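You operate a simulated robot arm through the tools that you are given. There is no shell and no other tool. Be economical: measure what you need, move in short steps, check, and stop when the job is done.

Carry out the task below with a simulated two-armed robot. There is one attempt and no reset: what you move stays moved.

Task
Pick up the white filter from the top of the blue bench with one hand, pass it to the other hand and put it on the top of the grey table. Set down upright: white filter.
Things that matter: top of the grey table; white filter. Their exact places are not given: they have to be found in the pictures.

The check looks at the end state, three seconds after you hand in, the way a careful person would. Anything else that was tipped, shoved, dropped, spilled or broken makes it a failure.

Robot
Two 7-joint arms with three-finger grippers on one trunk, on a base that drives. Base frame: it is fixed to the floor where the robot stands at the start and does not move with it; the origin is under the middle of the robot, x ahead of it, y to its left, z up. Readings come in cm, rad, newtons and seconds.
The left shoulder is at the start at [3, 12.4, 100.8], the right one opposite. With the tool pointing down near the work surface each hand reaches from about 10 to 80 cm from the robot's upright axis, wherever it stands, measured 20 degrees to its own side. Places, roughly: top of the grey table [-120, -160, 80]. Payload 2.2 kg a hand.
The tool frame of a hand sits at the grasp point between the pads (the TCP): z along the fingers, y along the line on which they close. The tips reach 2.8 cm beyond it. The gripper opens to 10.2 cm. The gripper's body begins 7.1 cm behind the TCP.
Orientation is that of the tool frame in the base frame, as a unit quaternion [w, x, y, z]. With the fingers straight down and closing along the base's y, the tool's x points along the base's -x, its y along +y and its z along -z.

Tools
- The arms move only by the tool drive_tool. It takes "left_targets", "right_targets" or both (then of equal length, played together; a hand with none holds still); each is a list of rows, each an object of numbers (a shift or turn left out is 0, a gripper value left out holds the last): "ax", "ay", "az": the turn, a rotation vector about the tool's x, y, z in units of 5 degrees (1.0 is 5 degrees); "x", "y", "z": the shift along the tool's x, y, z in units of 20 mm (1.0 is 20 mm); "hand": the closure, from 0 (fully open) to 1 (shut). In form: [{"ax": .., "ay": .., "az": .., "x": .., "y": .., "z": .., "hand": ..}, ...]. A call has 1 to 12 rows; each row shifts and turns the commanded pose from where the row before left it, along the tool's axes as they then stand. A call with a number of a shift or a turn outside -1 to 1 is refused whole. Each row takes 0.2 s and may step no farther than 5 cm and 0.15 rad from the row before; otherwise, or with a gripper value out of range, the whole call is refused. A pose out of reach is approached as far as the arm can. The call stops where the force on the tool passes 40 N (or 10 N more than at its start, if that is more) or the arm is blocked; 0.2 s more then pass. Each finger halts on what it meets, pressing with about 24 N; the grip force reading is that of the motor and also rises with nothing between the fingers. The clock runs only during rows and for 0.2 s after the last one: add rows that do not move to give the fingers time. It gives the time, the measured TCP pose, the force on the tool (base axes), the opening and the grip force at its end, in the units of the frame above (readings bear some noise), with the torque about the TCP (base axes, N m) and any sound that the robot's microphone picked up, and new pictures: "pictures" is both (left out), scene, wrist or none (wrist: the cameras of the hands that moved).
- Cameras (640 x 400 px; columns grow to the right, rows downward): "scene" is now at [4.84, 1.29, 172.96]; the picture's right is [0.16, -0.99, 0.00], its down [-0.71, -0.11, -0.70] and it looks along [0.69, 0.11, -0.72] (base axes); focal length 250 px, centre (320, 200). "left" rides on the left gripper at [7.2, 3.8, -8.6] in its tool frame; the picture's right is [-0.46, 0.89, 0.00], its down [-0.60, -0.32, -0.73] and it looks along [-0.65, -0.34, 0.68] (tool axes); focal length 256 px, centre (320, 200). "right" rides on the right gripper at [6.9, 4.4, -8.6] in its tool frame; the picture's right is [-0.53, 0.85, 0.00], its down [-0.58, -0.36, -0.73] and it looks along [-0.62, -0.39, 0.68] (tool axes); focal length 256 px, centre (320, 200).
- slide_trunk(by): slides the trunk up (or, below 0, down) by that many cm; the arms and the scene camera ride with it, the base frame stays. It gives what a move gives, with no picture.
- steer(legs): drives the robot by 1 to 6 legs, each [ahead, left, turn to the left] in cm, cm and rad, along the robot's own axes; the way and the turn of a leg run together, so that a leg with both is an arc; at most 150 cm and 3.142 rad a leg. The arms and the cameras ride along, it lands a little off, and it stops where it bumps. It gives what a move gives, and a new picture of the scene camera.
- aim_head(pan, tilt): turns the head with the scene camera to pan (to the left, within 2.496 rad either way) and tilt (down, from -0.506 to 1.204), counted from straight ahead of the robot. It gives what a move gives, and a new picture of the scene camera.
- point_at(camera, pixels): for up to 12 pixels [column, row] of the newest picture of that camera ("zoom" is the newest enlarged one), the place [x, y, z] in the base frame of the surface seen there, good to about 0.3 cm. The clock stands still meanwhile.
- close_up(camera, box): a new picture of the part [left, top, right, bottom] of that camera's present view, enlarged. The clock stands still meanwhile.
- sign_off(): hands the job in; it is judged then, once.

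Go step by step. Measure first, check grasps and placings, and put right what went wrong. The budget is 80 turns and 260 pictures, counting those below and the enlarged ones. Unless the task says otherwise, let go and move clear before handing in, and close with one line.

The tools are called after "Emit:" as name(argument=value, ...) on one line, values as JSON. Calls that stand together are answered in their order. drive_tool: Moves the arms, as the interface text tells. Its arguments: {"type":"object","properties":{"left_targets":{"type":"array"},"right_targets":{"type":"array"},"pictures":{"type":"string","enum":["both","scene","wrist","none"]}},"required":[]} The other tools are called the same way: slide_trunk (by) slides the trunk up or down; steer (legs) drives the base; aim_head (pan, tilt) turns the head that bears the scene camera; point_at (camera, pixels) gives the place of the surface under pixels of a picture; close_up (camera, box) takes an enlarged picture of a part of a camera's view; sign_off () hands the job in.

At the start:

```text
time_s: 0.0
left_eef_pos: [55.18, 24.95, 116.72]
left_ee_rot: [0.0, 0.0, 1.0, 0.0]
left_force: [0.5, -0.4, 0.4]
left_moment: [0.01, 0.0, -0.01]
left_opening: 10.22
left_gripper_force: 0.1
right_eef_pos: [38.89, -14.95, 120.31]
right_ee_rot: [0.0, 0.0, 1.0, 0.001]
right_force: [-0.8, 0.1, 0.0]
right_moment: [0.04, 0.01, 0.04]
right_opening: 10.17
right_gripper_force: 0.0
trunk travel left (down, up): [-25.0, 29.0]
robot x, y, heading: [-0.17, -0.09, -0.002]
head pan, tilt: [0.155, 0.798]
```

scene: 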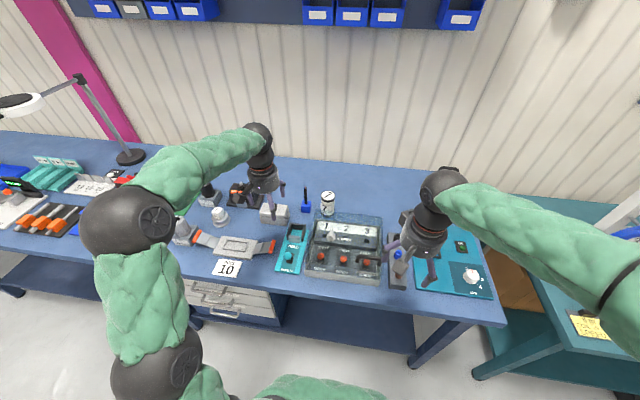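
right: 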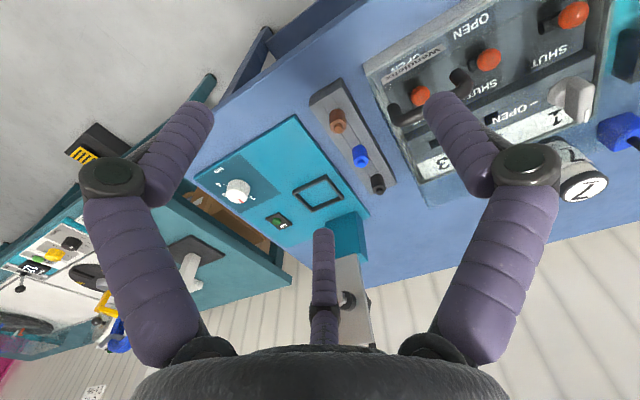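
left: 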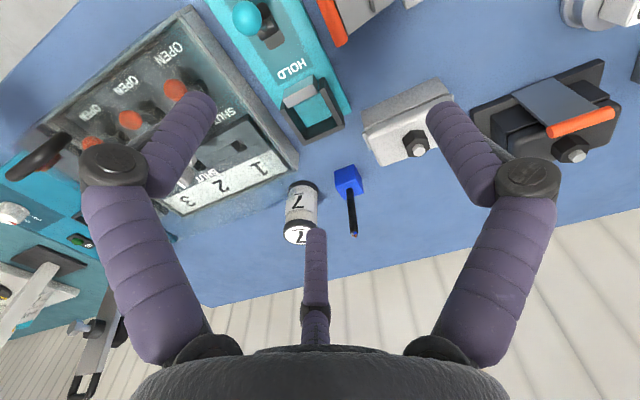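

The white cylinder marked 7 at scene (328,203) may be the filter, but there are also white things near (218,215). I'll enlarge to check.

Emit:
close_up(camera="scene", box=[260, 160, 400, 250])

Emit:
close_up(camera="scene", box=[140, 160, 300, 260])

Emit:
close_up(camera="scene", box=[0, 140, 160, 240])

Emit:
point_at(camera="scene", pixels=[[328, 194], [328, 205], [327, 217], [218, 210], [219, 220], [182, 230], [274, 208], [305, 205], [345, 190]])

```text
4.44 times, centred on (330, 205) of scene
```

zoom: 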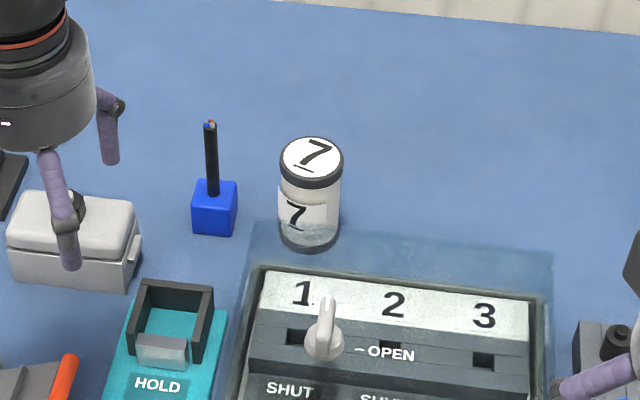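

```text
4.00 times, centred on (220, 210) of scene
```

zoom: 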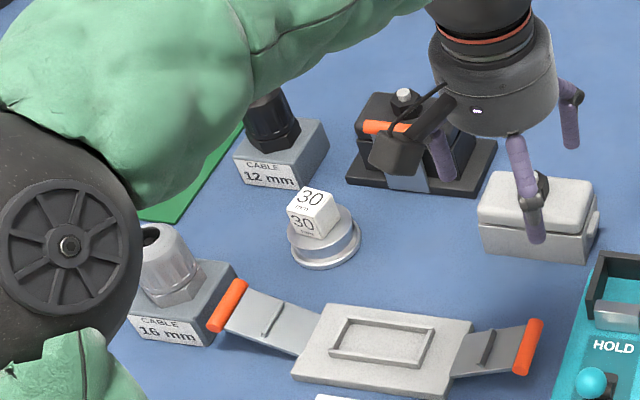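

```text
4.00 times, centred on (80, 190) of scene
```

zoom: 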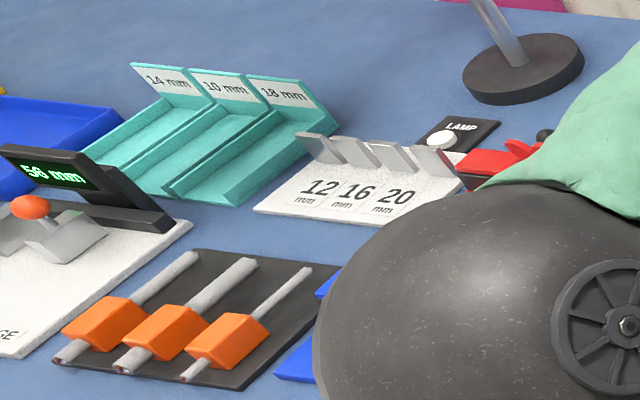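

```text
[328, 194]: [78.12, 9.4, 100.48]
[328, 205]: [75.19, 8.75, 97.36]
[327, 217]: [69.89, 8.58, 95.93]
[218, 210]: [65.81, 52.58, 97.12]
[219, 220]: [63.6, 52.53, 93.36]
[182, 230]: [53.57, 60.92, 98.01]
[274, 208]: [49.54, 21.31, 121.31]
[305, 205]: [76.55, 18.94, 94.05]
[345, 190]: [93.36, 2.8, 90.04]
```

Candidate jar "7" stands at about (77,9), top z≈100.5. I'll look closer from the left wrist and look around toward the grey table.

Emit:
close_up(camera="left", box=[250, 150, 380, 250])

Emit:
close_up(camera="left", box=[340, 40, 640, 200])

Emit:
aim_head(pan=-2.2, tilt=0.5)

```text
4.00 times, centred on (315, 200) of left
```

zoom: 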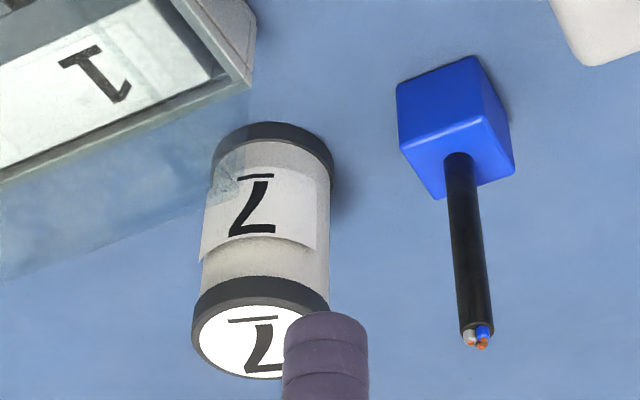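

```text
2.13 times, centred on (490, 120) of left
```

zoom: 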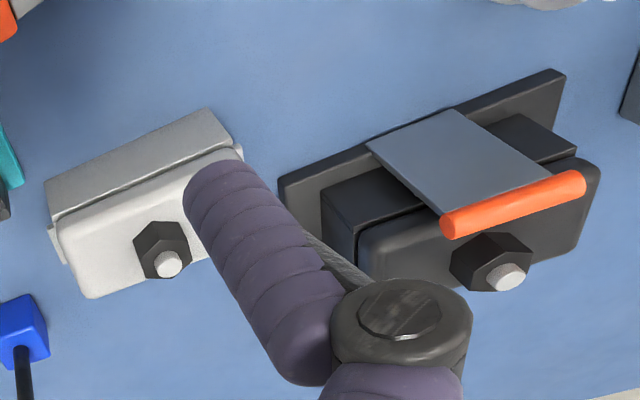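

```text
time_s: 2.2
left_eef_pos: [55.18, 24.94, 116.94]
left_ee_rot: [0.0, 0.0, 1.0, 0.001]
left_force: [0.2, 0.1, 0.0]
left_moment: [0.0, -0.06, -0.01]
left_opening: 10.18
left_gripper_force: 0.0
right_eef_pos: [39.0, -15.14, 120.27]
right_ee_rot: [0.0, 0.001, 1.0, 0.001]
right_force: [-0.3, 0.3, 0.2]
right_moment: [-0.04, -0.04, 0.03]
right_opening: 10.16
right_gripper_force: 0.1
trunk travel left (down, up): [-25.0, 29.0]
robot x, y, heading: [-0.07, -0.27, 0.002]
head pan, tilt: [-2.201, 0.499]
```

scene: 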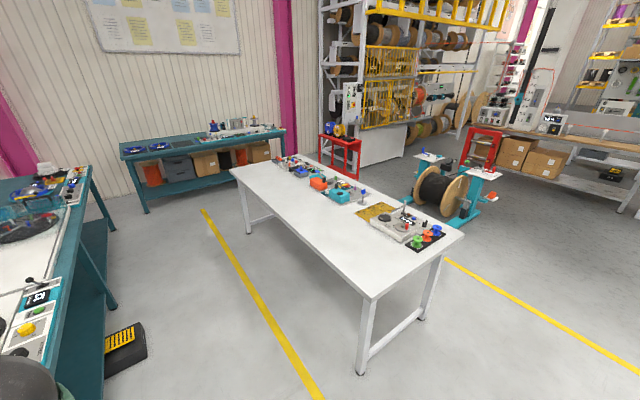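

The grey table is the long pale one at (340,215). Before choosing, I'll check the rest of the blue bench for other white objects, and measure the table.

Emit:
point_at(camera="scene", pixels=[[370, 295], [463, 236], [232, 170], [300, 210], [340, 250], [280, 180], [300, 158], [360, 230], [400, 255]])

Emit:
close_up(camera="scene", box=[220, 140, 480, 300])

Emit:
aim_head(pan=0.9, tilt=0.7)

```text
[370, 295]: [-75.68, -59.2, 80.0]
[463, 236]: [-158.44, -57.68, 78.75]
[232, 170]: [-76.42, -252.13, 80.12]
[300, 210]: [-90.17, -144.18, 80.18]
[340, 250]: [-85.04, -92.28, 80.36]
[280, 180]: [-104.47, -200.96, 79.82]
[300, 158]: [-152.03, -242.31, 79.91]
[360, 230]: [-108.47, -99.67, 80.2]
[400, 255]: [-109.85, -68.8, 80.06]
```

```text
2.46 times, centred on (350, 220) of scene
```

zoom: 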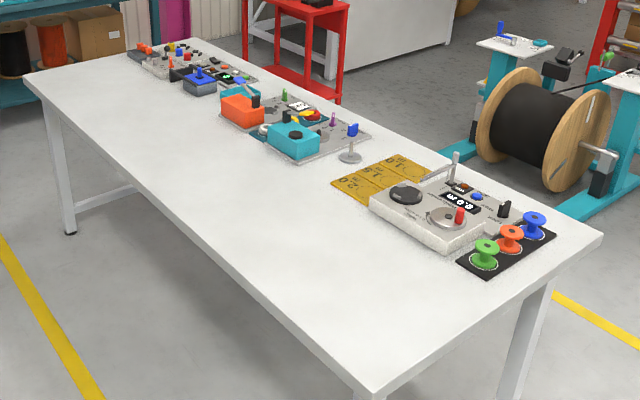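

```text
time_s: 4.8
left_eef_pos: [55.15, 25.07, 116.87]
left_ee_rot: [-0.001, 0.001, 1.0, 0.0]
left_force: [-0.3, 0.2, -0.4]
left_moment: [0.01, -0.01, -0.01]
left_opening: 10.16
left_gripper_force: 0.1
right_eef_pos: [38.92, -15.0, 120.31]
right_ee_rot: [0.0, 0.0, 1.0, 0.001]
right_force: [-0.5, 0.6, 0.5]
right_moment: [0.03, 0.02, 0.05]
right_opening: 10.23
right_gripper_force: 0.1
trunk travel left (down, up): [-25.0, 29.0]
robot x, y, heading: [-0.11, -0.06, -0.003]
head pan, tilt: [0.901, 0.7]
```

scene: 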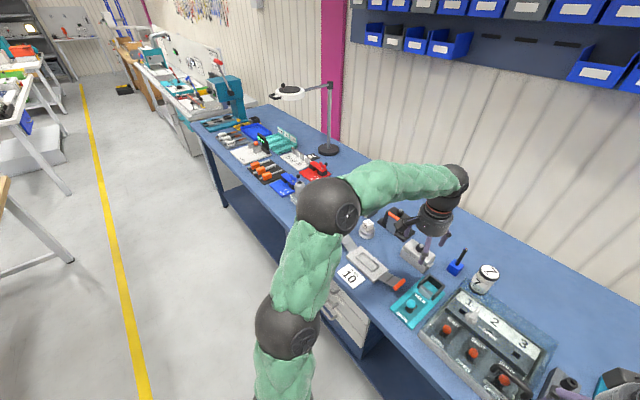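

Only the "7" cylinder looks like a filter (white body, black end caps). The wrist picture suggests more than two finger shapes, so I'll test the left gripper's closing in free air, with the head looking at the bench again.

Emit:
aim_head(pan=0.1, tilt=0.8)

Emit:
drive_tool(left_targets=[{"hand": 0.4}, {"hand": 0.4}, {"hand": 0.4}], pictures="both")

Emit:
point_at(camera="left", pixels=[[200, 100], [440, 110], [322, 240], [320, 235]])

```text
time_s: 6.0
left_eef_pos: [55.16, 25.0, 116.95]
left_ee_rot: [0.0, 0.0, 1.0, 0.0]
left_force: [-0.3, 0.0, -0.4]
left_moment: [0.01, -0.02, 0.02]
left_opening: 10.18
left_gripper_force: 0.1
right_eef_pos: [38.88, -15.1, 120.28]
right_ee_rot: [0.0, 0.0, 1.0, 0.0]
right_force: [0.2, -0.9, 0.0]
right_moment: [0.02, 0.03, 0.03]
right_opening: 10.2
right_gripper_force: 0.0
trunk travel left (down, up): [-25.0, 29.0]
robot x, y, heading: [0.16, -0.27, -0.002]
head pan, tilt: [0.099, 0.799]
```

scene: 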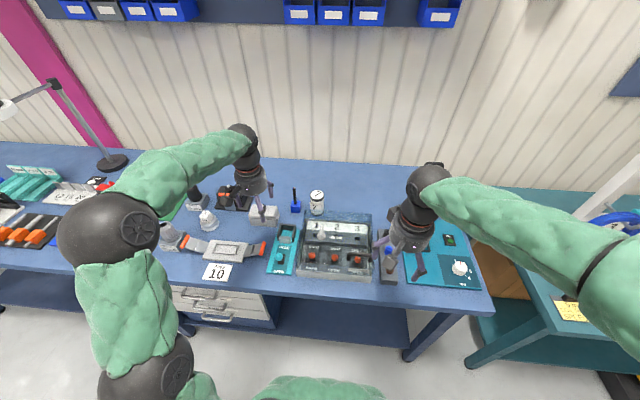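

```text
time_s: 6.8
left_eef_pos: [55.33, 24.96, 116.82]
left_ee_rot: [0.0, 0.001, 1.0, 0.0]
left_force: [-0.1, -0.5, -0.7]
left_moment: [0.01, 0.0, -0.03]
left_opening: 6.11
left_gripper_force: 0.1
right_eef_pos: [39.11, -15.04, 120.2]
right_ee_rot: [-0.001, 0.001, 1.0, 0.001]
right_force: [-0.8, 0.1, 0.4]
right_moment: [0.02, -0.02, 0.03]
right_opening: 10.18
right_gripper_force: 0.1
trunk travel left (down, up): [-25.0, 29.0]
robot x, y, heading: [0.09, -0.18, 0.0]
head pan, tilt: [0.099, 0.799]
```

scene: 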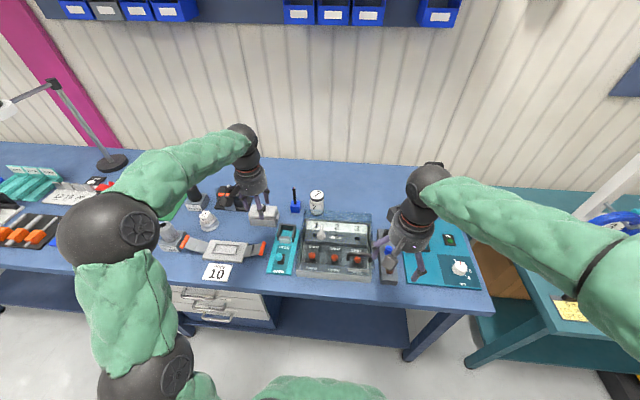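
left: 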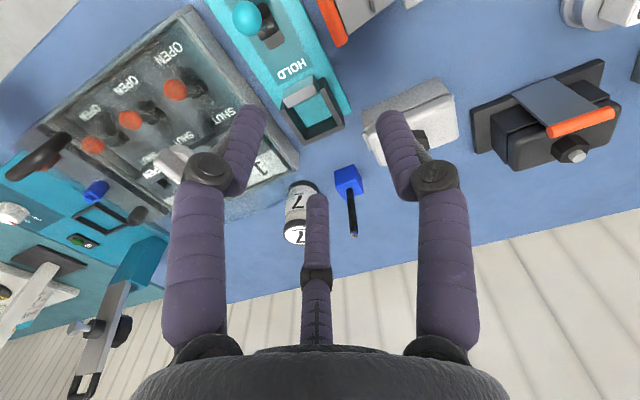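

```text
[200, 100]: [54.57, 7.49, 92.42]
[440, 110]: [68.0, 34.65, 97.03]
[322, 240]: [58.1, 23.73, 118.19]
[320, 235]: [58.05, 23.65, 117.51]
```

At opening 6.1 there is a finger at about (58.1,23.7): it looks like three fingers closing concentrically. I'll measure all three to know the shape, plus the filter and the cover around it.

Emit:
point_at(camera="left", pixels=[[245, 130], [250, 112], [395, 130], [390, 115], [317, 200], [300, 236], [297, 200], [292, 190], [205, 240]])

Emit:
close_up(camera="scene", box=[256, 160, 416, 260])

Emit:
point_at(camera="zoom", pixels=[[244, 124], [220, 127], [268, 127], [243, 135], [243, 165], [240, 205], [180, 240], [220, 220], [300, 215], [460, 220], [200, 245], [290, 200]])

```text
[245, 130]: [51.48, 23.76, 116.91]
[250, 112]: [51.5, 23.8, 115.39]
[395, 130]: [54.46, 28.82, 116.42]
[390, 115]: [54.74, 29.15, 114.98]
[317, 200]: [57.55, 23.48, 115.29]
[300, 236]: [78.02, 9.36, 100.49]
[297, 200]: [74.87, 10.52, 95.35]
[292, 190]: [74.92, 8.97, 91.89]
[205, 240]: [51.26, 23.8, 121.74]
```

```text
4.00 times, centred on (336, 210) of scene
```

zoom: 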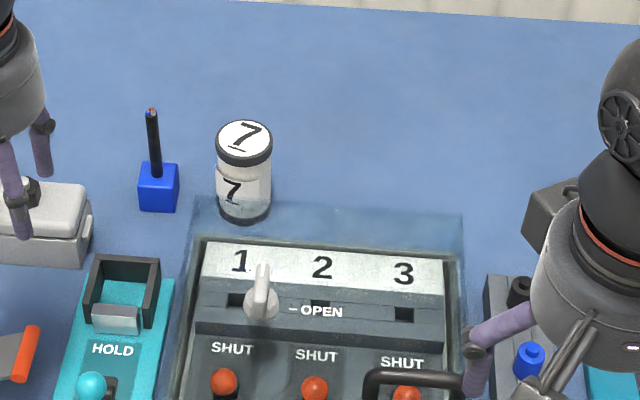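

```text
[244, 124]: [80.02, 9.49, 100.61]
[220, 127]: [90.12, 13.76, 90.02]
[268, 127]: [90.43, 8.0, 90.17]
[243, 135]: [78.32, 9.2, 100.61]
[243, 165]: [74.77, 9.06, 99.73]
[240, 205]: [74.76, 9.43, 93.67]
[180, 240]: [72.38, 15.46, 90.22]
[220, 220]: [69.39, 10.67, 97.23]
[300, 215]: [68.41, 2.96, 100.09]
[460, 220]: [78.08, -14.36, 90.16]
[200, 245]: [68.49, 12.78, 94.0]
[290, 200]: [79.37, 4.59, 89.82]
```

The filter is ~5.7 cm wide at (77.6, 9.3), z 90–100.6, with a clear cover behind x≈69.4 and a cable block at y≈16–20. I'll check the bench edge before driving closer.

Emit:
point_at(camera="scene", pixels=[[490, 305], [350, 283], [290, 275], [200, 285], [296, 196], [297, 208], [340, 330], [300, 208]])

Emit:
drive_tool(left_targets=[{"hand": 0.1}, {"hand": 0.1}, {"z": -0.5}], pictures="none")

```text
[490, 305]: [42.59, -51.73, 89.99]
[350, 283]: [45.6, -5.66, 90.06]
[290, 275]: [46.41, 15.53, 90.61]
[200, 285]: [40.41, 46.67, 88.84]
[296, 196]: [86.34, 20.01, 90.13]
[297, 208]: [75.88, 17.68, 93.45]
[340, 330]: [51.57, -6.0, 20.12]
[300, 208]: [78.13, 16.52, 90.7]
```

```text
time_s: 7.6
left_eef_pos: [55.1, 25.0, 117.84]
left_ee_rot: [-0.001, 0.0, 1.0, 0.0]
left_force: [-0.4, 0.1, -0.2]
left_moment: [0.0, -0.04, -0.04]
left_opening: 9.17
left_gripper_force: 0.1
right_eef_pos: [38.99, -14.88, 120.25]
right_ee_rot: [0.0, -0.001, 1.0, 0.001]
right_force: [-0.5, 0.0, 0.5]
right_moment: [0.01, -0.05, 0.01]
right_opening: 10.21
right_gripper_force: 0.0
trunk travel left (down, up): [-25.0, 29.0]
robot x, y, heading: [-0.09, -0.14, -0.001]
head pan, tilt: [0.099, 0.799]
```

The bench edge is at x≈41, so I'll drive only a little: 8 cm ahead and 12 cm to the right.

Emit:
steer(legs=[[0, -12, 0], [8, 0, 0]])

```text
time_s: 9.5
left_eef_pos: [63.23, 13.06, 117.94]
left_ee_rot: [-0.001, 0.001, 1.0, 0.0]
left_force: [0.3, -0.4, 0.7]
left_moment: [0.01, 0.05, 0.03]
left_opening: 9.18
left_gripper_force: 0.1
right_eef_pos: [46.98, -26.87, 120.18]
right_ee_rot: [-0.001, 0.0, 1.0, 0.0]
right_force: [-0.5, 0.3, -0.8]
right_moment: [0.01, 0.05, -0.02]
right_opening: 10.22
right_gripper_force: 0.1
trunk travel left (down, up): [-25.0, 29.0]
robot x, y, heading: [8.24, -11.61, 0.003]
head pan, tilt: [0.099, 0.799]
```

scene: 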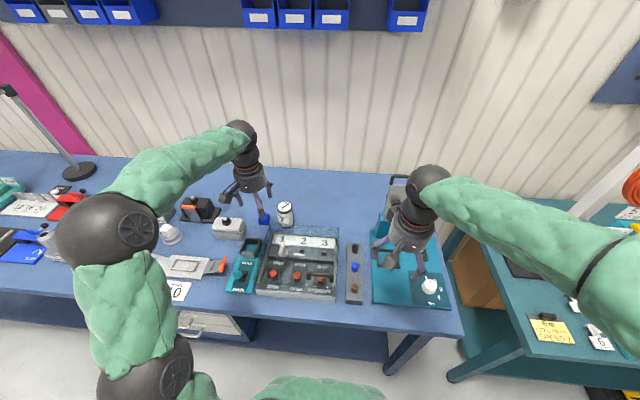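

Now I move the left hand above the filter, tips staying above z≈104.

Emit:
drive_tool(left_targets=[{"x": -0.8, "y": -0.21, "z": 0.2}, {"x": -0.8, "y": -0.21, "z": 0.3}, {"x": -0.8, "y": -0.21, "z": 0.5}, {"x": -0.8, "y": -0.21, "z": 0.5}, {"x": -0.8, "y": -0.21, "z": 0.5}, {"x": -0.8, "y": -0.21, "z": 0.6}, {"x": -0.8, "y": -0.21, "z": 0.6}, {"x": -0.8, "y": -0.21, "z": 0.6}, {"x": -0.8, "y": -0.2, "z": 0.6}, {"hand": 0.15}, {}])

```text
time_s: 11.9
left_eef_pos: [77.64, 9.13, 109.04]
left_ee_rot: [0.0, 0.001, 1.0, 0.0]
left_force: [0.3, -0.6, -1.6]
left_moment: [0.0, 0.02, 0.0]
left_opening: 8.68
left_gripper_force: 0.0
right_eef_pos: [47.01, -26.99, 120.11]
right_ee_rot: [-0.001, 0.001, 1.0, 0.001]
right_force: [-0.2, -1.4, -0.3]
right_moment: [-0.01, 0.05, 0.01]
right_opening: 10.19
right_gripper_force: 0.0
trunk travel left (down, up): [-25.0, 29.0]
robot x, y, heading: [7.65, -12.44, -0.003]
head pan, tilt: [0.099, 0.799]
```

scene: 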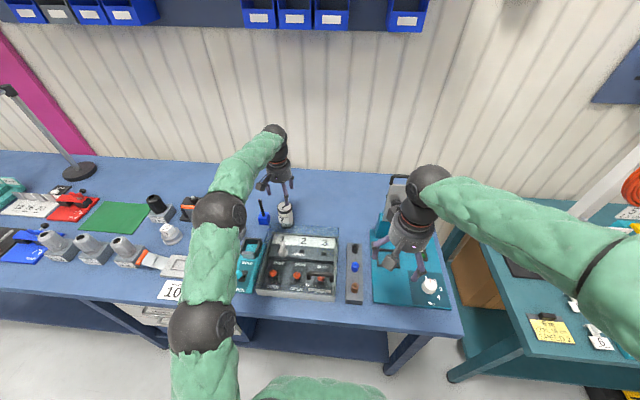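
left: 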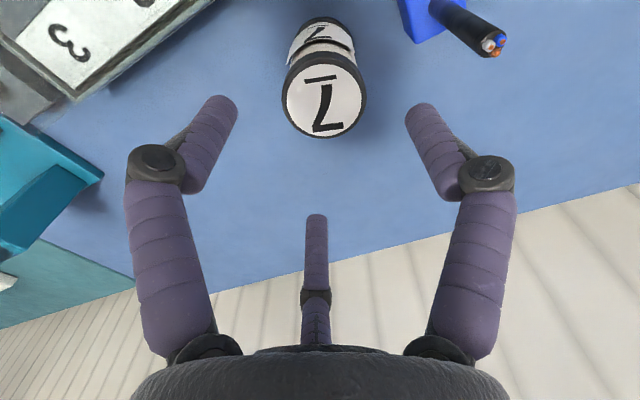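

The filter sits in line under the hand at left (325,95). I'll measure its rim to refine the centre.

Emit:
point_at(camera="left", pixels=[[285, 97], [363, 97], [324, 62], [324, 133], [324, 97]])

```text
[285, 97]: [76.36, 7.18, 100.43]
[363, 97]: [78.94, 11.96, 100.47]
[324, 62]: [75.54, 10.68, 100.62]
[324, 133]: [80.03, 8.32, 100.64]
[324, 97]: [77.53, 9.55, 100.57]
```

Centre is (77.6, 9.5). I descend to TCP z≈98.7, correcting y by 0.4 cm.

Emit:
drive_tool(left_targets=[{"y": 0.2, "z": 0.2}, {"z": 0.8}, {"z": 0.8}, {"z": 0.8}, {"z": 0.8}, {"z": 0.8}, {"z": 0.8}, {"z": 0.2}, {}])

```text
time_s: 13.9
left_eef_pos: [77.42, 9.58, 98.66]
left_ee_rot: [0.0, 0.002, 1.0, 0.001]
left_force: [-0.8, -0.7, -1.4]
left_moment: [0.0, -0.04, 0.0]
left_opening: 8.68
left_gripper_force: 0.0
right_eef_pos: [46.93, -27.03, 120.2]
right_ee_rot: [0.0, 0.001, 1.0, 0.001]
right_force: [-0.2, 0.2, 0.0]
right_moment: [-0.02, 0.02, -0.02]
right_opening: 10.2
right_gripper_force: 0.1
trunk travel left (down, up): [-25.0, 29.0]
robot x, y, heading: [8.0, -11.58, 0.001]
head pan, tilt: [0.099, 0.799]
```

scene: 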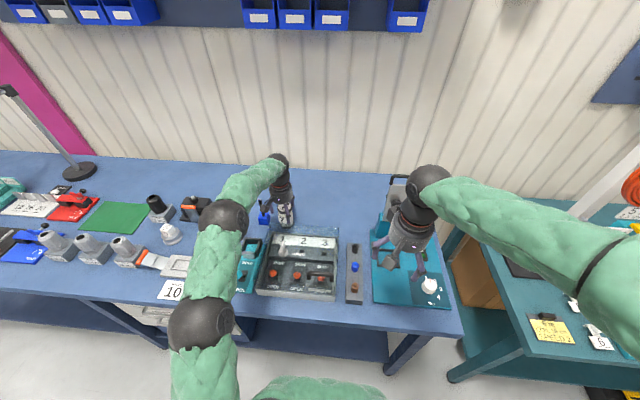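
left: 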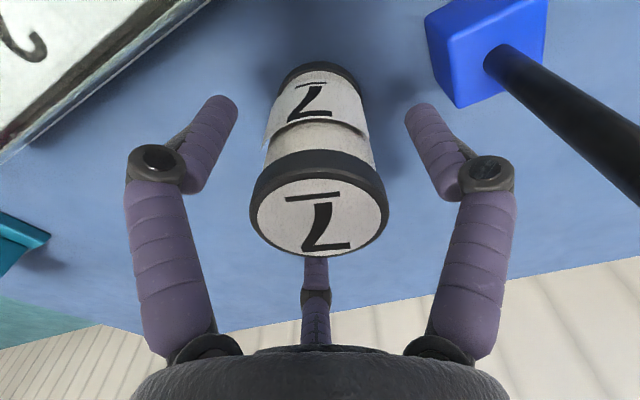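

The filter lies between the fingers with room all around. I'll close.

Emit:
drive_tool(left_targets=[{"hand": 0.4}, {"hand": 0.6}, {"hand": 0.8}, {"hand": 0.8}, {"hand": 0.8}])

```text
time_s: 15.1
left_eef_pos: [77.56, 9.57, 98.68]
left_ee_rot: [0.0, 0.001, 1.0, 0.0]
left_force: [1.0, -0.1, 2.6]
left_moment: [0.05, -0.02, -0.02]
left_opening: 5.84
left_gripper_force: 23.9
right_eef_pos: [46.88, -27.0, 120.32]
right_ee_rot: [0.0, 0.0, 1.0, 0.001]
right_force: [0.7, 0.1, 0.2]
right_moment: [-0.01, 0.0, -0.02]
right_opening: 10.22
right_gripper_force: 0.1
trunk travel left (down, up): [-25.0, 29.0]
robot x, y, heading: [8.12, -11.75, -0.001]
head pan, tilt: [0.099, 0.799]
```

scene: 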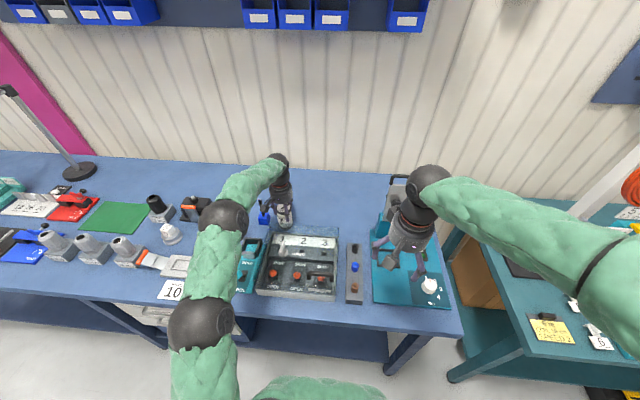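
left: 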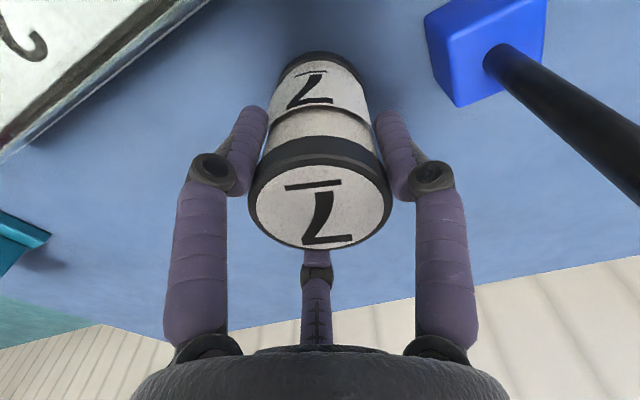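

Gripped: opening 5.84, force 24 N. I lift straight up.

Emit:
drive_tool(left_targets=[{"z": -0.4}, {"z": -0.8}, {"z": -0.8}, {"z": -0.8}, {"z": -0.8}, {"z": -0.8}, {"z": -0.8}, {"z": -0.8}, {"z": -0.8}, {"z": -0.8}, {"z": -0.5}, {}])

```text
time_s: 17.7
left_eef_pos: [77.51, 9.7, 114.85]
left_ee_rot: [-0.001, 0.002, 1.0, 0.001]
left_force: [-0.5, 0.4, -1.4]
left_moment: [-0.01, 0.02, -0.01]
left_opening: 5.87
left_gripper_force: 23.9
right_eef_pos: [46.95, -27.0, 120.22]
right_ee_rot: [-0.001, 0.0, 1.0, 0.001]
right_force: [-0.8, 0.7, -0.1]
right_moment: [0.02, 0.01, 0.03]
right_opening: 10.18
right_gripper_force: 0.0
trunk travel left (down, up): [-25.0, 29.0]
robot x, y, heading: [7.97, -11.97, -0.001]
head pan, tilt: [0.099, 0.799]
```

scene: 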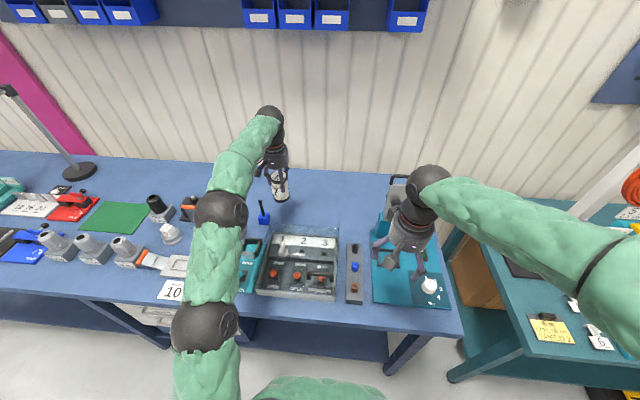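
left: 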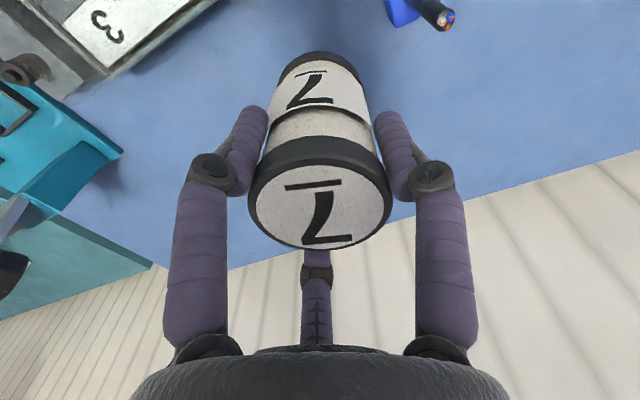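

Held steady. I'll draw the left hand back toward the robot and look behind to check the way.

Emit:
drive_tool(left_targets=[{"x": 0.9}, {"x": 0.9}, {"x": 0.9}, {"x": 0.9}, {"x": 0.9}, {"x": 0.9}, {"x": 0.9}, {"x": 0.9}, {"x": 0.9}, {"x": 0.9}, {"x": 0.9}, {}], pictures="none")

Emit:
aim_head(pan=2.49, tilt=0.6)

Emit:
aim_head(pan=-2.4, tilt=0.6)

```text
time_s: 20.3
left_eef_pos: [57.76, 9.61, 114.89]
left_ee_rot: [-0.001, 0.001, 1.0, 0.001]
left_force: [0.6, 0.7, -0.9]
left_moment: [0.03, 0.03, -0.01]
left_opening: 5.9
left_gripper_force: 23.7
right_eef_pos: [46.91, -27.1, 120.26]
right_ee_rot: [-0.001, 0.0, 1.0, 0.001]
right_force: [0.1, 0.1, -0.1]
right_moment: [0.04, 0.0, -0.01]
right_opening: 10.21
right_gripper_force: 0.0
trunk travel left (down, up): [-25.0, 29.0]
robot x, y, heading: [7.97, -11.79, -0.002]
head pan, tilt: [0.099, 0.799]
```

```text
time_s: 22.4
left_eef_pos: [57.6, 9.76, 114.97]
left_ee_rot: [0.0, 0.0, 1.0, 0.0]
left_force: [-0.1, 0.7, -1.3]
left_moment: [-0.03, 0.03, 0.01]
left_opening: 5.87
left_gripper_force: 24.4
right_eef_pos: [46.89, -26.92, 120.25]
right_ee_rot: [0.0, 0.0, 1.0, 0.0]
right_force: [-0.1, 0.3, 0.6]
right_moment: [-0.03, -0.02, 0.0]
right_opening: 10.17
right_gripper_force: 0.0
trunk travel left (down, up): [-25.0, 29.0]
robot x, y, heading: [7.6, -11.93, -0.002]
head pan, tilt: [2.491, 0.6]
```

scene: 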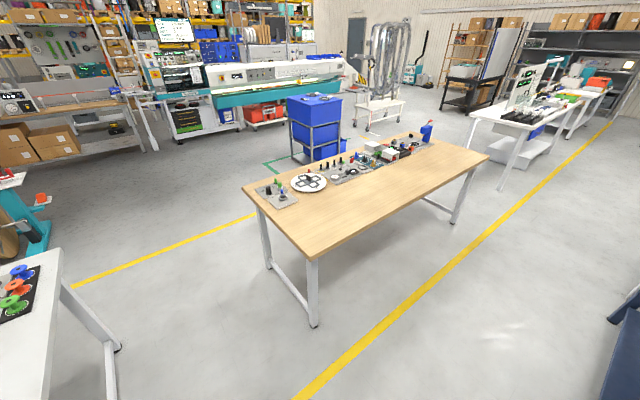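

```text
time_s: 26.3
left_eef_pos: [57.64, 9.67, 114.85]
left_ee_rot: [0.0, 0.0, 1.0, 0.0]
left_force: [0.4, -0.1, -1.2]
left_moment: [0.03, 0.03, 0.01]
left_opening: 5.86
left_gripper_force: 23.9
right_eef_pos: [46.97, -27.09, 120.2]
right_ee_rot: [0.0, 0.0, 1.0, 0.0]
right_force: [-0.7, -0.1, 0.6]
right_moment: [0.02, 0.01, 0.0]
right_opening: 10.22
right_gripper_force: 0.0
trunk travel left (down, up): [-25.0, 29.0]
robot x, y, heading: [7.91, -11.82, 0.001]
head pan, tilt: [-2.4, 0.6]
```

scene: 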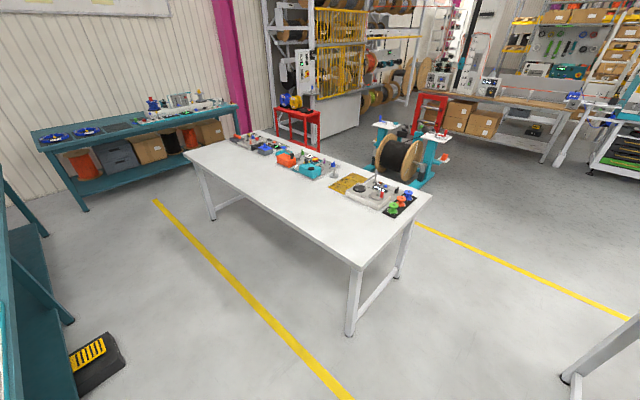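

The way behind is open; I'll approach the grey table from its long near side. I'll measure the pedal, teal bench and table for clearance.

Emit:
point_at(camera="scene", pixels=[[75, 375], [120, 350], [45, 235], [10, 300], [80, 210], [350, 335], [575, 382], [210, 218], [355, 262]])

```text
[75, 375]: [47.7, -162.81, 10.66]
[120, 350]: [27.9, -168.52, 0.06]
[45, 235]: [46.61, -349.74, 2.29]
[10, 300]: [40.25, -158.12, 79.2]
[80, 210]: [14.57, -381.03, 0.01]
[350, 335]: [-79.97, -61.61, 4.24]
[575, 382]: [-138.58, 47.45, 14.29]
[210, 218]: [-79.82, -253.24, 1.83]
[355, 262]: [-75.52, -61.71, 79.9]
```

Teal bench starts at x≈40 and the pedal at x≈28, so the aisle is wide. I drive back, turn round and strafe alongside the table.

Emit:
steer(legs=[[-35, 0, 0], [0, 0, 1.571], [0, 0, 1.571], [0, 95, 0]])

Emit:
aim_head(pan=-0.1, tilt=0.8)

```text
time_s: 40.8
left_eef_pos: [-76.61, -128.83, 114.95]
left_ee_rot: [0.0, 1.0, 0.002, 0.0]
left_force: [0.2, 0.1, -1.6]
left_moment: [0.0, -0.04, 0.0]
left_opening: 5.87
left_gripper_force: 23.6
right_eef_pos: [-66.12, -92.16, 120.24]
right_ee_rot: [0.0, 1.0, 0.001, -0.001]
right_force: [-0.6, 0.3, 0.0]
right_moment: [0.03, 0.03, -0.01]
right_opening: 10.19
right_gripper_force: 0.0
trunk travel left (down, up): [-25.0, 29.0]
robot x, y, heading: [-26.9, -107.17, -3.138]
head pan, tilt: [-2.4, 0.6]
```

scene: 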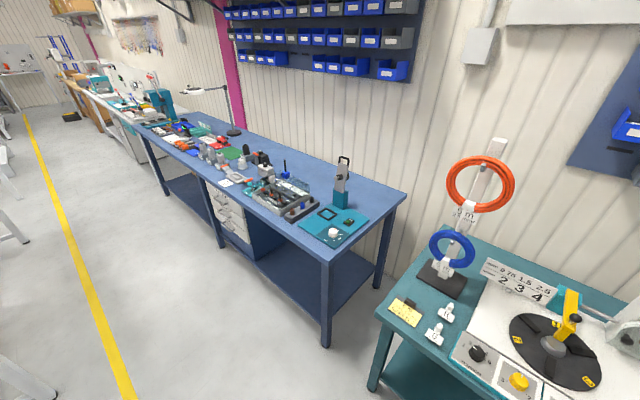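

```text
time_s: 42.9
left_eef_pos: [-76.59, -128.83, 114.88]
left_ee_rot: [0.0, 1.0, 0.002, 0.0]
left_force: [0.5, -0.1, -1.2]
left_moment: [0.01, -0.02, 0.01]
left_opening: 5.86
left_gripper_force: 24.1
right_eef_pos: [-66.06, -92.19, 120.24]
right_ee_rot: [0.0, 1.0, 0.002, 0.0]
right_force: [-0.2, -0.4, 0.1]
right_moment: [0.03, -0.02, 0.03]
right_opening: 10.2
right_gripper_force: 0.2
trunk travel left (down, up): [-25.0, 29.0]
robot x, y, heading: [-27.17, -106.57, -3.146]
head pan, tilt: [-0.099, 0.799]
```

scene: 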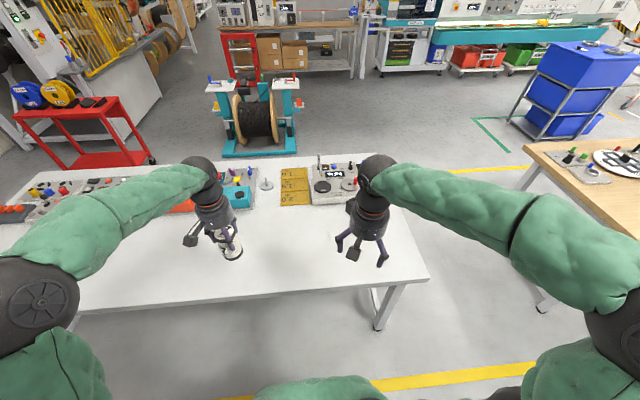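

Both hands are over the table side and the filter is still held. I drive 10 cm ahead and tilt the right hand 45° forward (its receiving posture).

Emit:
steer(legs=[[10, 0, 0]])

Emit:
drive_tool(right_targets=[{"ay": -1}, {"ay": -1}, {"ay": -1}, {"ay": -1}, {"ay": -1}, {"ay": -1}, {"ay": -1}, {"ay": -1}, {"ay": -1}, {}])

```text
time_s: 44.1
left_eef_pos: [-86.71, -128.71, 114.85]
left_ee_rot: [-0.001, 1.0, 0.001, 0.001]
left_force: [-1.2, -0.8, -1.7]
left_moment: [-0.02, -0.04, 0.0]
left_opening: 5.89
left_gripper_force: 23.4
right_eef_pos: [-76.1, -92.14, 120.23]
right_ee_rot: [0.001, 1.0, 0.002, 0.001]
right_force: [0.4, 0.6, -1.1]
right_moment: [-0.02, -0.06, 0.01]
right_opening: 10.19
right_gripper_force: 0.0
trunk travel left (down, up): [-25.0, 29.0]
robot x, y, heading: [-36.89, -107.09, -3.139]
head pan, tilt: [-0.099, 0.799]
```

scene: 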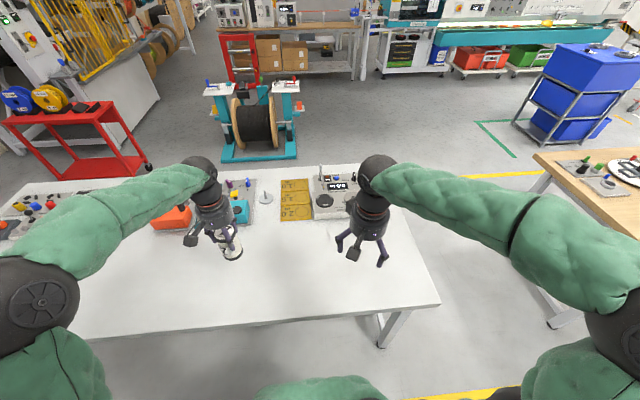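

```text
time_s: 46.3
left_eef_pos: [-86.52, -128.86, 114.8]
left_ee_rot: [0.0, 1.0, 0.001, 0.002]
left_force: [-0.1, 0.5, -2.0]
left_moment: [0.02, -0.02, 0.03]
left_opening: 5.87
left_gripper_force: 23.3
right_eef_pos: [-75.99, -92.22, 120.28]
right_ee_rot: [0.002, 0.924, 0.002, -0.382]
right_force: [-0.3, -0.3, -0.5]
right_moment: [0.0, 0.04, 0.0]
right_opening: 10.2
right_gripper_force: 0.0
trunk travel left (down, up): [-25.0, 29.0]
robot x, y, heading: [-37.08, -107.14, -3.142]
head pan, tilt: [-0.099, 0.799]
```

scene: 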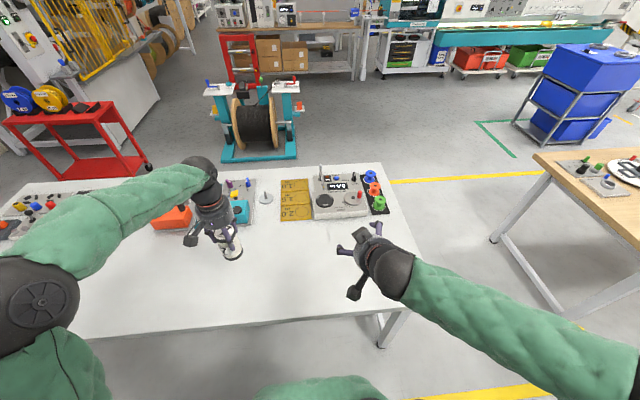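
right: 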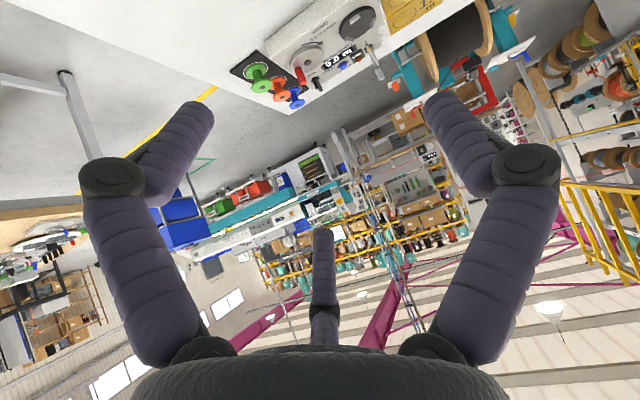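

The right hand is tilted with its camera clear. I lower the trunk 18 cm so the handover happens low over the table (filter bottom ≈ z 88).

Emit:
slide_trunk(by=-18)

Emit:
drive_tool(right_targets=[{"x": -0.5, "z": 0.5}, {"x": -0.7, "z": 0.7}, {"x": -0.7, "z": 0.7}, {"x": -0.7, "z": 0.7}, {"x": -0.7, "z": 0.7}, {"x": -0.7, "z": 0.7}, {"x": 0.7, "z": 0.7}, {"x": 0.7, "z": 0.7}, {"x": 0.7, "z": 0.7}, {}])

```text
time_s: 48.3
left_eef_pos: [-86.66, -128.81, 97.03]
left_ee_rot: [0.0, 1.0, 0.001, 0.0]
left_force: [0.3, 0.2, -1.5]
left_moment: [0.01, -0.01, 0.01]
left_opening: 5.88
left_gripper_force: 23.5
right_eef_pos: [-76.03, -92.08, 102.34]
right_ee_rot: [0.002, 0.924, 0.002, -0.383]
right_force: [0.6, -0.8, -0.3]
right_moment: [0.04, -0.02, -0.02]
right_opening: 10.21
right_gripper_force: 0.1
trunk travel left (down, up): [-7.0, 47.0]
robot x, y, heading: [-37.05, -107.15, -3.141]
head pan, tilt: [-0.099, 0.799]
```

```text
time_s: 50.5
left_eef_pos: [-86.7, -128.74, 96.93]
left_ee_rot: [0.001, 1.0, 0.001, 0.0]
left_force: [-0.6, -0.6, -2.1]
left_moment: [-0.03, -0.01, -0.01]
left_opening: 5.89
left_gripper_force: 23.6
right_eef_pos: [-87.32, -92.15, 96.36]
right_ee_rot: [0.001, 0.924, 0.001, -0.382]
right_force: [0.0, -0.3, 0.2]
right_moment: [0.04, -0.01, 0.02]
right_opening: 10.2
right_gripper_force: 0.1
trunk travel left (down, up): [-7.0, 47.0]
robot x, y, heading: [-37.08, -107.19, -3.14]
head pan, tilt: [-0.099, 0.799]
```

scene: 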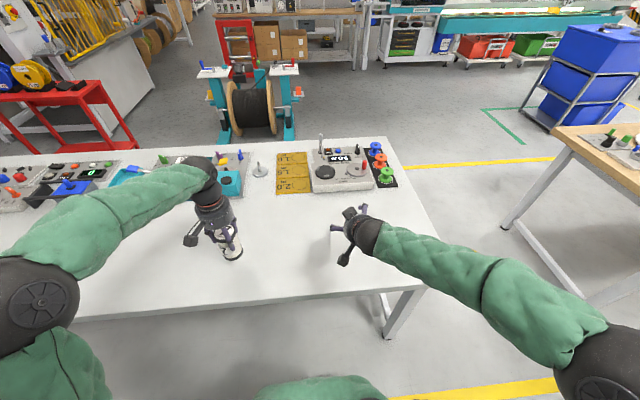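
right: 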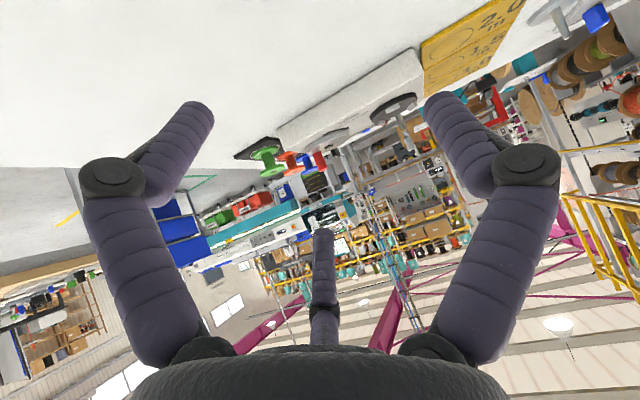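

Table under the right hand is empty. I lower it slowly straight down as a touch test, to see whether the lower visible finger is solid (contact would be expected at TCP z≈85.5 if so).

Emit:
drive_tool(right_targets=[{"x": 0.354, "z": 0.354}, {"x": 0.354, "z": 0.354}, {"x": 0.354, "z": 0.354}, {"x": 0.354, "z": 0.354}, {"x": 0.354, "z": 0.354}, {"x": 0.354, "z": 0.354}, {"x": 0.354, "z": 0.354}, {"x": 0.354, "z": 0.354}, {"x": 0.354, "z": 0.354}, {"x": 0.2, "z": 0.2}, {"x": 0.2, "z": 0.2}, {"x": 0.2, "z": 0.2}])

```text
time_s: 53.1
left_eef_pos: [-86.64, -128.71, 96.92]
left_ee_rot: [0.0, 1.0, 0.001, 0.001]
left_force: [0.2, -0.5, -0.8]
left_moment: [-0.01, 0.01, -0.03]
left_opening: 5.87
left_gripper_force: 24.0
right_eef_pos: [-87.2, -92.08, 85.53]
right_ee_rot: [0.001, 0.924, 0.002, -0.383]
right_force: [0.8, 0.2, 0.2]
right_moment: [0.01, 0.02, 0.03]
right_opening: 10.25
right_gripper_force: 0.1
trunk travel left (down, up): [-7.0, 47.0]
robot x, y, heading: [-36.97, -106.8, -3.138]
head pan, tilt: [-0.099, 0.799]
```

scene: 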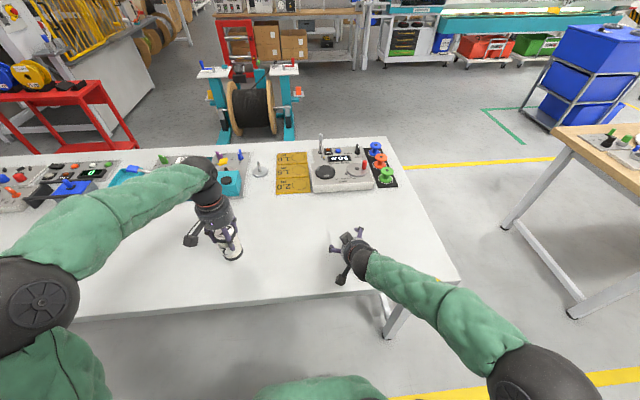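
right: 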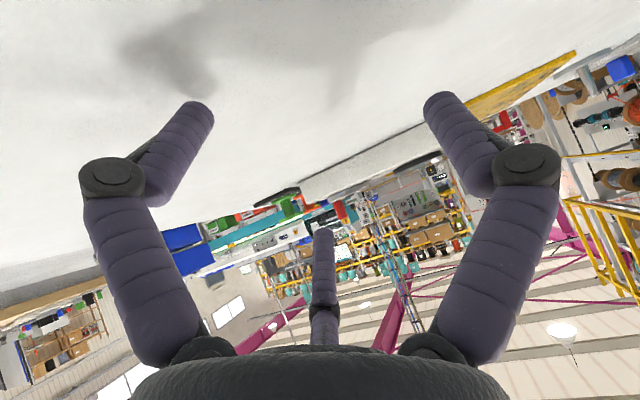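

No contact yet at z 85.5. I go another 1.5 cm.

Emit:
drive_tool(right_targets=[{"x": 0.177, "z": 0.177}, {"x": 0.177, "z": 0.177}, {"x": 0.177, "z": 0.177}], pictures="wrist")

Emit:
close_up(camera="scene", box=[290, 200, 410, 300])

Emit:
point_at(camera="right", pixels=[[190, 120], [205, 104], [160, 60], [430, 110], [322, 240]])

```text
time_s: 53.9
left_eef_pos: [-86.49, -128.64, 96.99]
left_ee_rot: [0.0, 1.0, 0.001, 0.0]
left_force: [-0.4, -0.4, -1.3]
left_moment: [0.01, 0.04, 0.0]
left_opening: 5.85
left_gripper_force: 23.5
right_eef_pos: [-87.2, -91.98, 84.15]
right_ee_rot: [0.0, 0.924, 0.0, -0.383]
right_force: [-0.8, 4.1, 2.1]
right_moment: [-0.23, -0.23, 0.27]
right_opening: 10.19
right_gripper_force: 0.1
trunk travel left (down, up): [-7.0, 47.0]
robot x, y, heading: [-37.22, -107.03, -3.14]
head pan, tilt: [-0.099, 0.799]
```

right: 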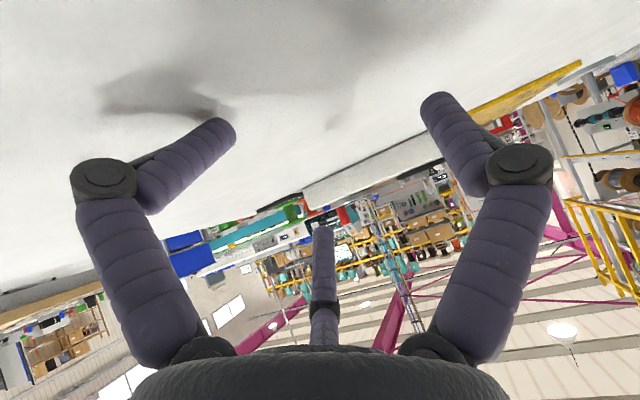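

```text
4.00 times, centred on (350, 250) of scene
```

zoom: 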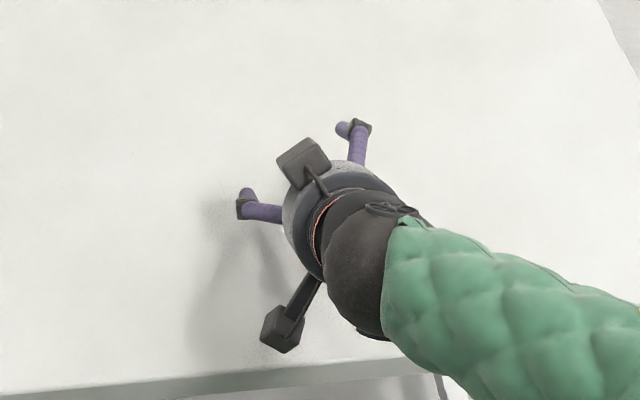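

```text
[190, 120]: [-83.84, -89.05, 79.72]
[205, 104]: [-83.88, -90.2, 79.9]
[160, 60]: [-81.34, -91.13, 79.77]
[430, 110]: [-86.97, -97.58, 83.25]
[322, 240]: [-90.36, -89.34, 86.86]
```

The lower finger bent on the table at TCP z≈84.2, so there are three solid fingers at 120°. Plan: left sets the filter down near the table edge and regrips higher. Right then takes it nearly horizontally from the robot side. First I raise the right hand and draw it back.

Emit:
drive_tool(right_targets=[{"x": -0.5, "z": -0.5}, {"x": -0.9, "z": -0.9}, {"x": -0.9, "z": -0.9}, {"x": -0.9, "z": -0.9}, {"x": -0.9, "z": -0.9}, {"x": 0.9, "z": -0.9}, {"x": 0.9, "z": -0.9}, {"x": 0.9, "z": -0.9}, {"x": 0.9, "z": -0.9}, {"x": 0.9, "z": -0.9}, {"x": 0.9, "z": -0.9}, {"x": 0.7, "z": -0.7}], pictures="none")

Emit:
drive_tool(right_targets=[{"ay": -1}, {"ay": -1}, {"ay": -1}, {"ay": -1}, {"ay": -1}, {"ay": -1}, {"ay": -1}, {}], pictures="none")

Emit:
drive_tool(left_targets=[{"x": 0.2, "y": -0.5}, {"x": 0.2, "y": -0.9}, {"x": 0.2, "y": -0.9}, {"x": 0.2, "y": -0.9}, {"x": 0.2, "y": -0.9}, {"x": 0.2, "y": -0.9}, {"x": 0.2, "y": -0.9}, {"x": 0.2, "y": -0.9}, {"x": 0.2, "y": -0.9}, {"x": 0.2, "y": -0.9}, {"x": 0.2, "y": -0.9}, {"x": 0.2, "y": -0.5}])

```text
time_s: 56.5
left_eef_pos: [-86.63, -128.77, 96.94]
left_ee_rot: [0.001, 1.0, 0.001, 0.0]
left_force: [0.2, -0.3, -0.9]
left_moment: [0.02, -0.03, 0.0]
left_opening: 5.88
left_gripper_force: 23.7
right_eef_pos: [-70.06, -92.16, 95.63]
right_ee_rot: [0.002, 0.924, 0.002, -0.382]
right_force: [0.3, 0.6, -0.6]
right_moment: [-0.02, 0.02, -0.03]
right_opening: 10.19
right_gripper_force: 0.1
trunk travel left (down, up): [-7.0, 47.0]
robot x, y, heading: [-36.75, -106.68, -3.139]
head pan, tilt: [-0.099, 0.799]
```

```text
time_s: 58.5
left_eef_pos: [-86.72, -128.78, 96.88]
left_ee_rot: [0.0, 1.0, 0.001, 0.0]
left_force: [0.6, -0.7, -1.8]
left_moment: [0.01, -0.01, 0.0]
left_opening: 5.87
left_gripper_force: 23.9
right_eef_pos: [-72.9, -90.74, 103.31]
right_ee_rot: [0.01, 0.721, -0.039, -0.692]
right_force: [-0.6, 0.8, 0.1]
right_moment: [-0.01, -0.01, 0.02]
right_opening: 10.2
right_gripper_force: 0.1
trunk travel left (down, up): [-7.0, 47.0]
robot x, y, heading: [-36.77, -107.16, -3.14]
head pan, tilt: [-0.099, 0.799]
stopped in row 8 (right hand): the arm was blocked; the commanded pose is now the measured one
```

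```text
time_s: 61.1
left_eef_pos: [-81.85, -108.62, 96.97]
left_ee_rot: [0.0, 1.0, 0.001, 0.001]
left_force: [0.6, 0.2, -1.9]
left_moment: [0.0, -0.02, 0.0]
left_opening: 5.87
left_gripper_force: 23.8
right_eef_pos: [-72.81, -90.77, 103.24]
right_ee_rot: [0.01, 0.721, -0.038, -0.692]
right_force: [-0.6, 0.4, 0.1]
right_moment: [-0.01, 0.02, 0.0]
right_opening: 10.2
right_gripper_force: 0.1
trunk travel left (down, up): [-7.0, 47.0]
robot x, y, heading: [-37.03, -107.0, -3.134]
head pan, tilt: [-0.099, 0.799]
```

scene: 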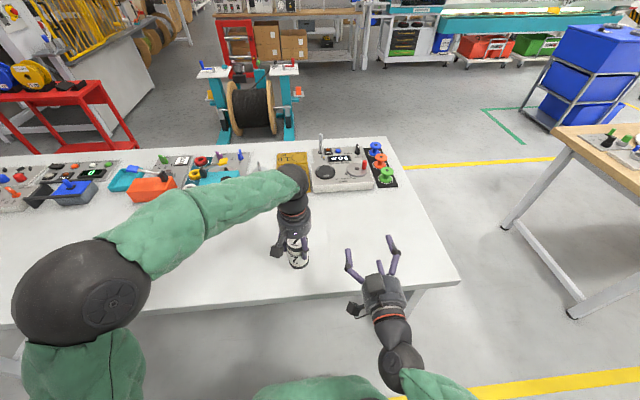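
left: 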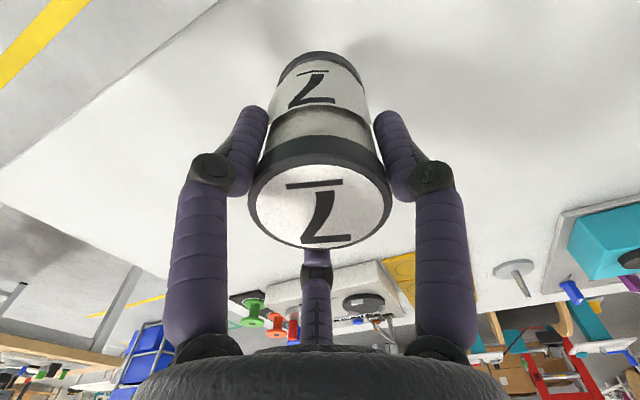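

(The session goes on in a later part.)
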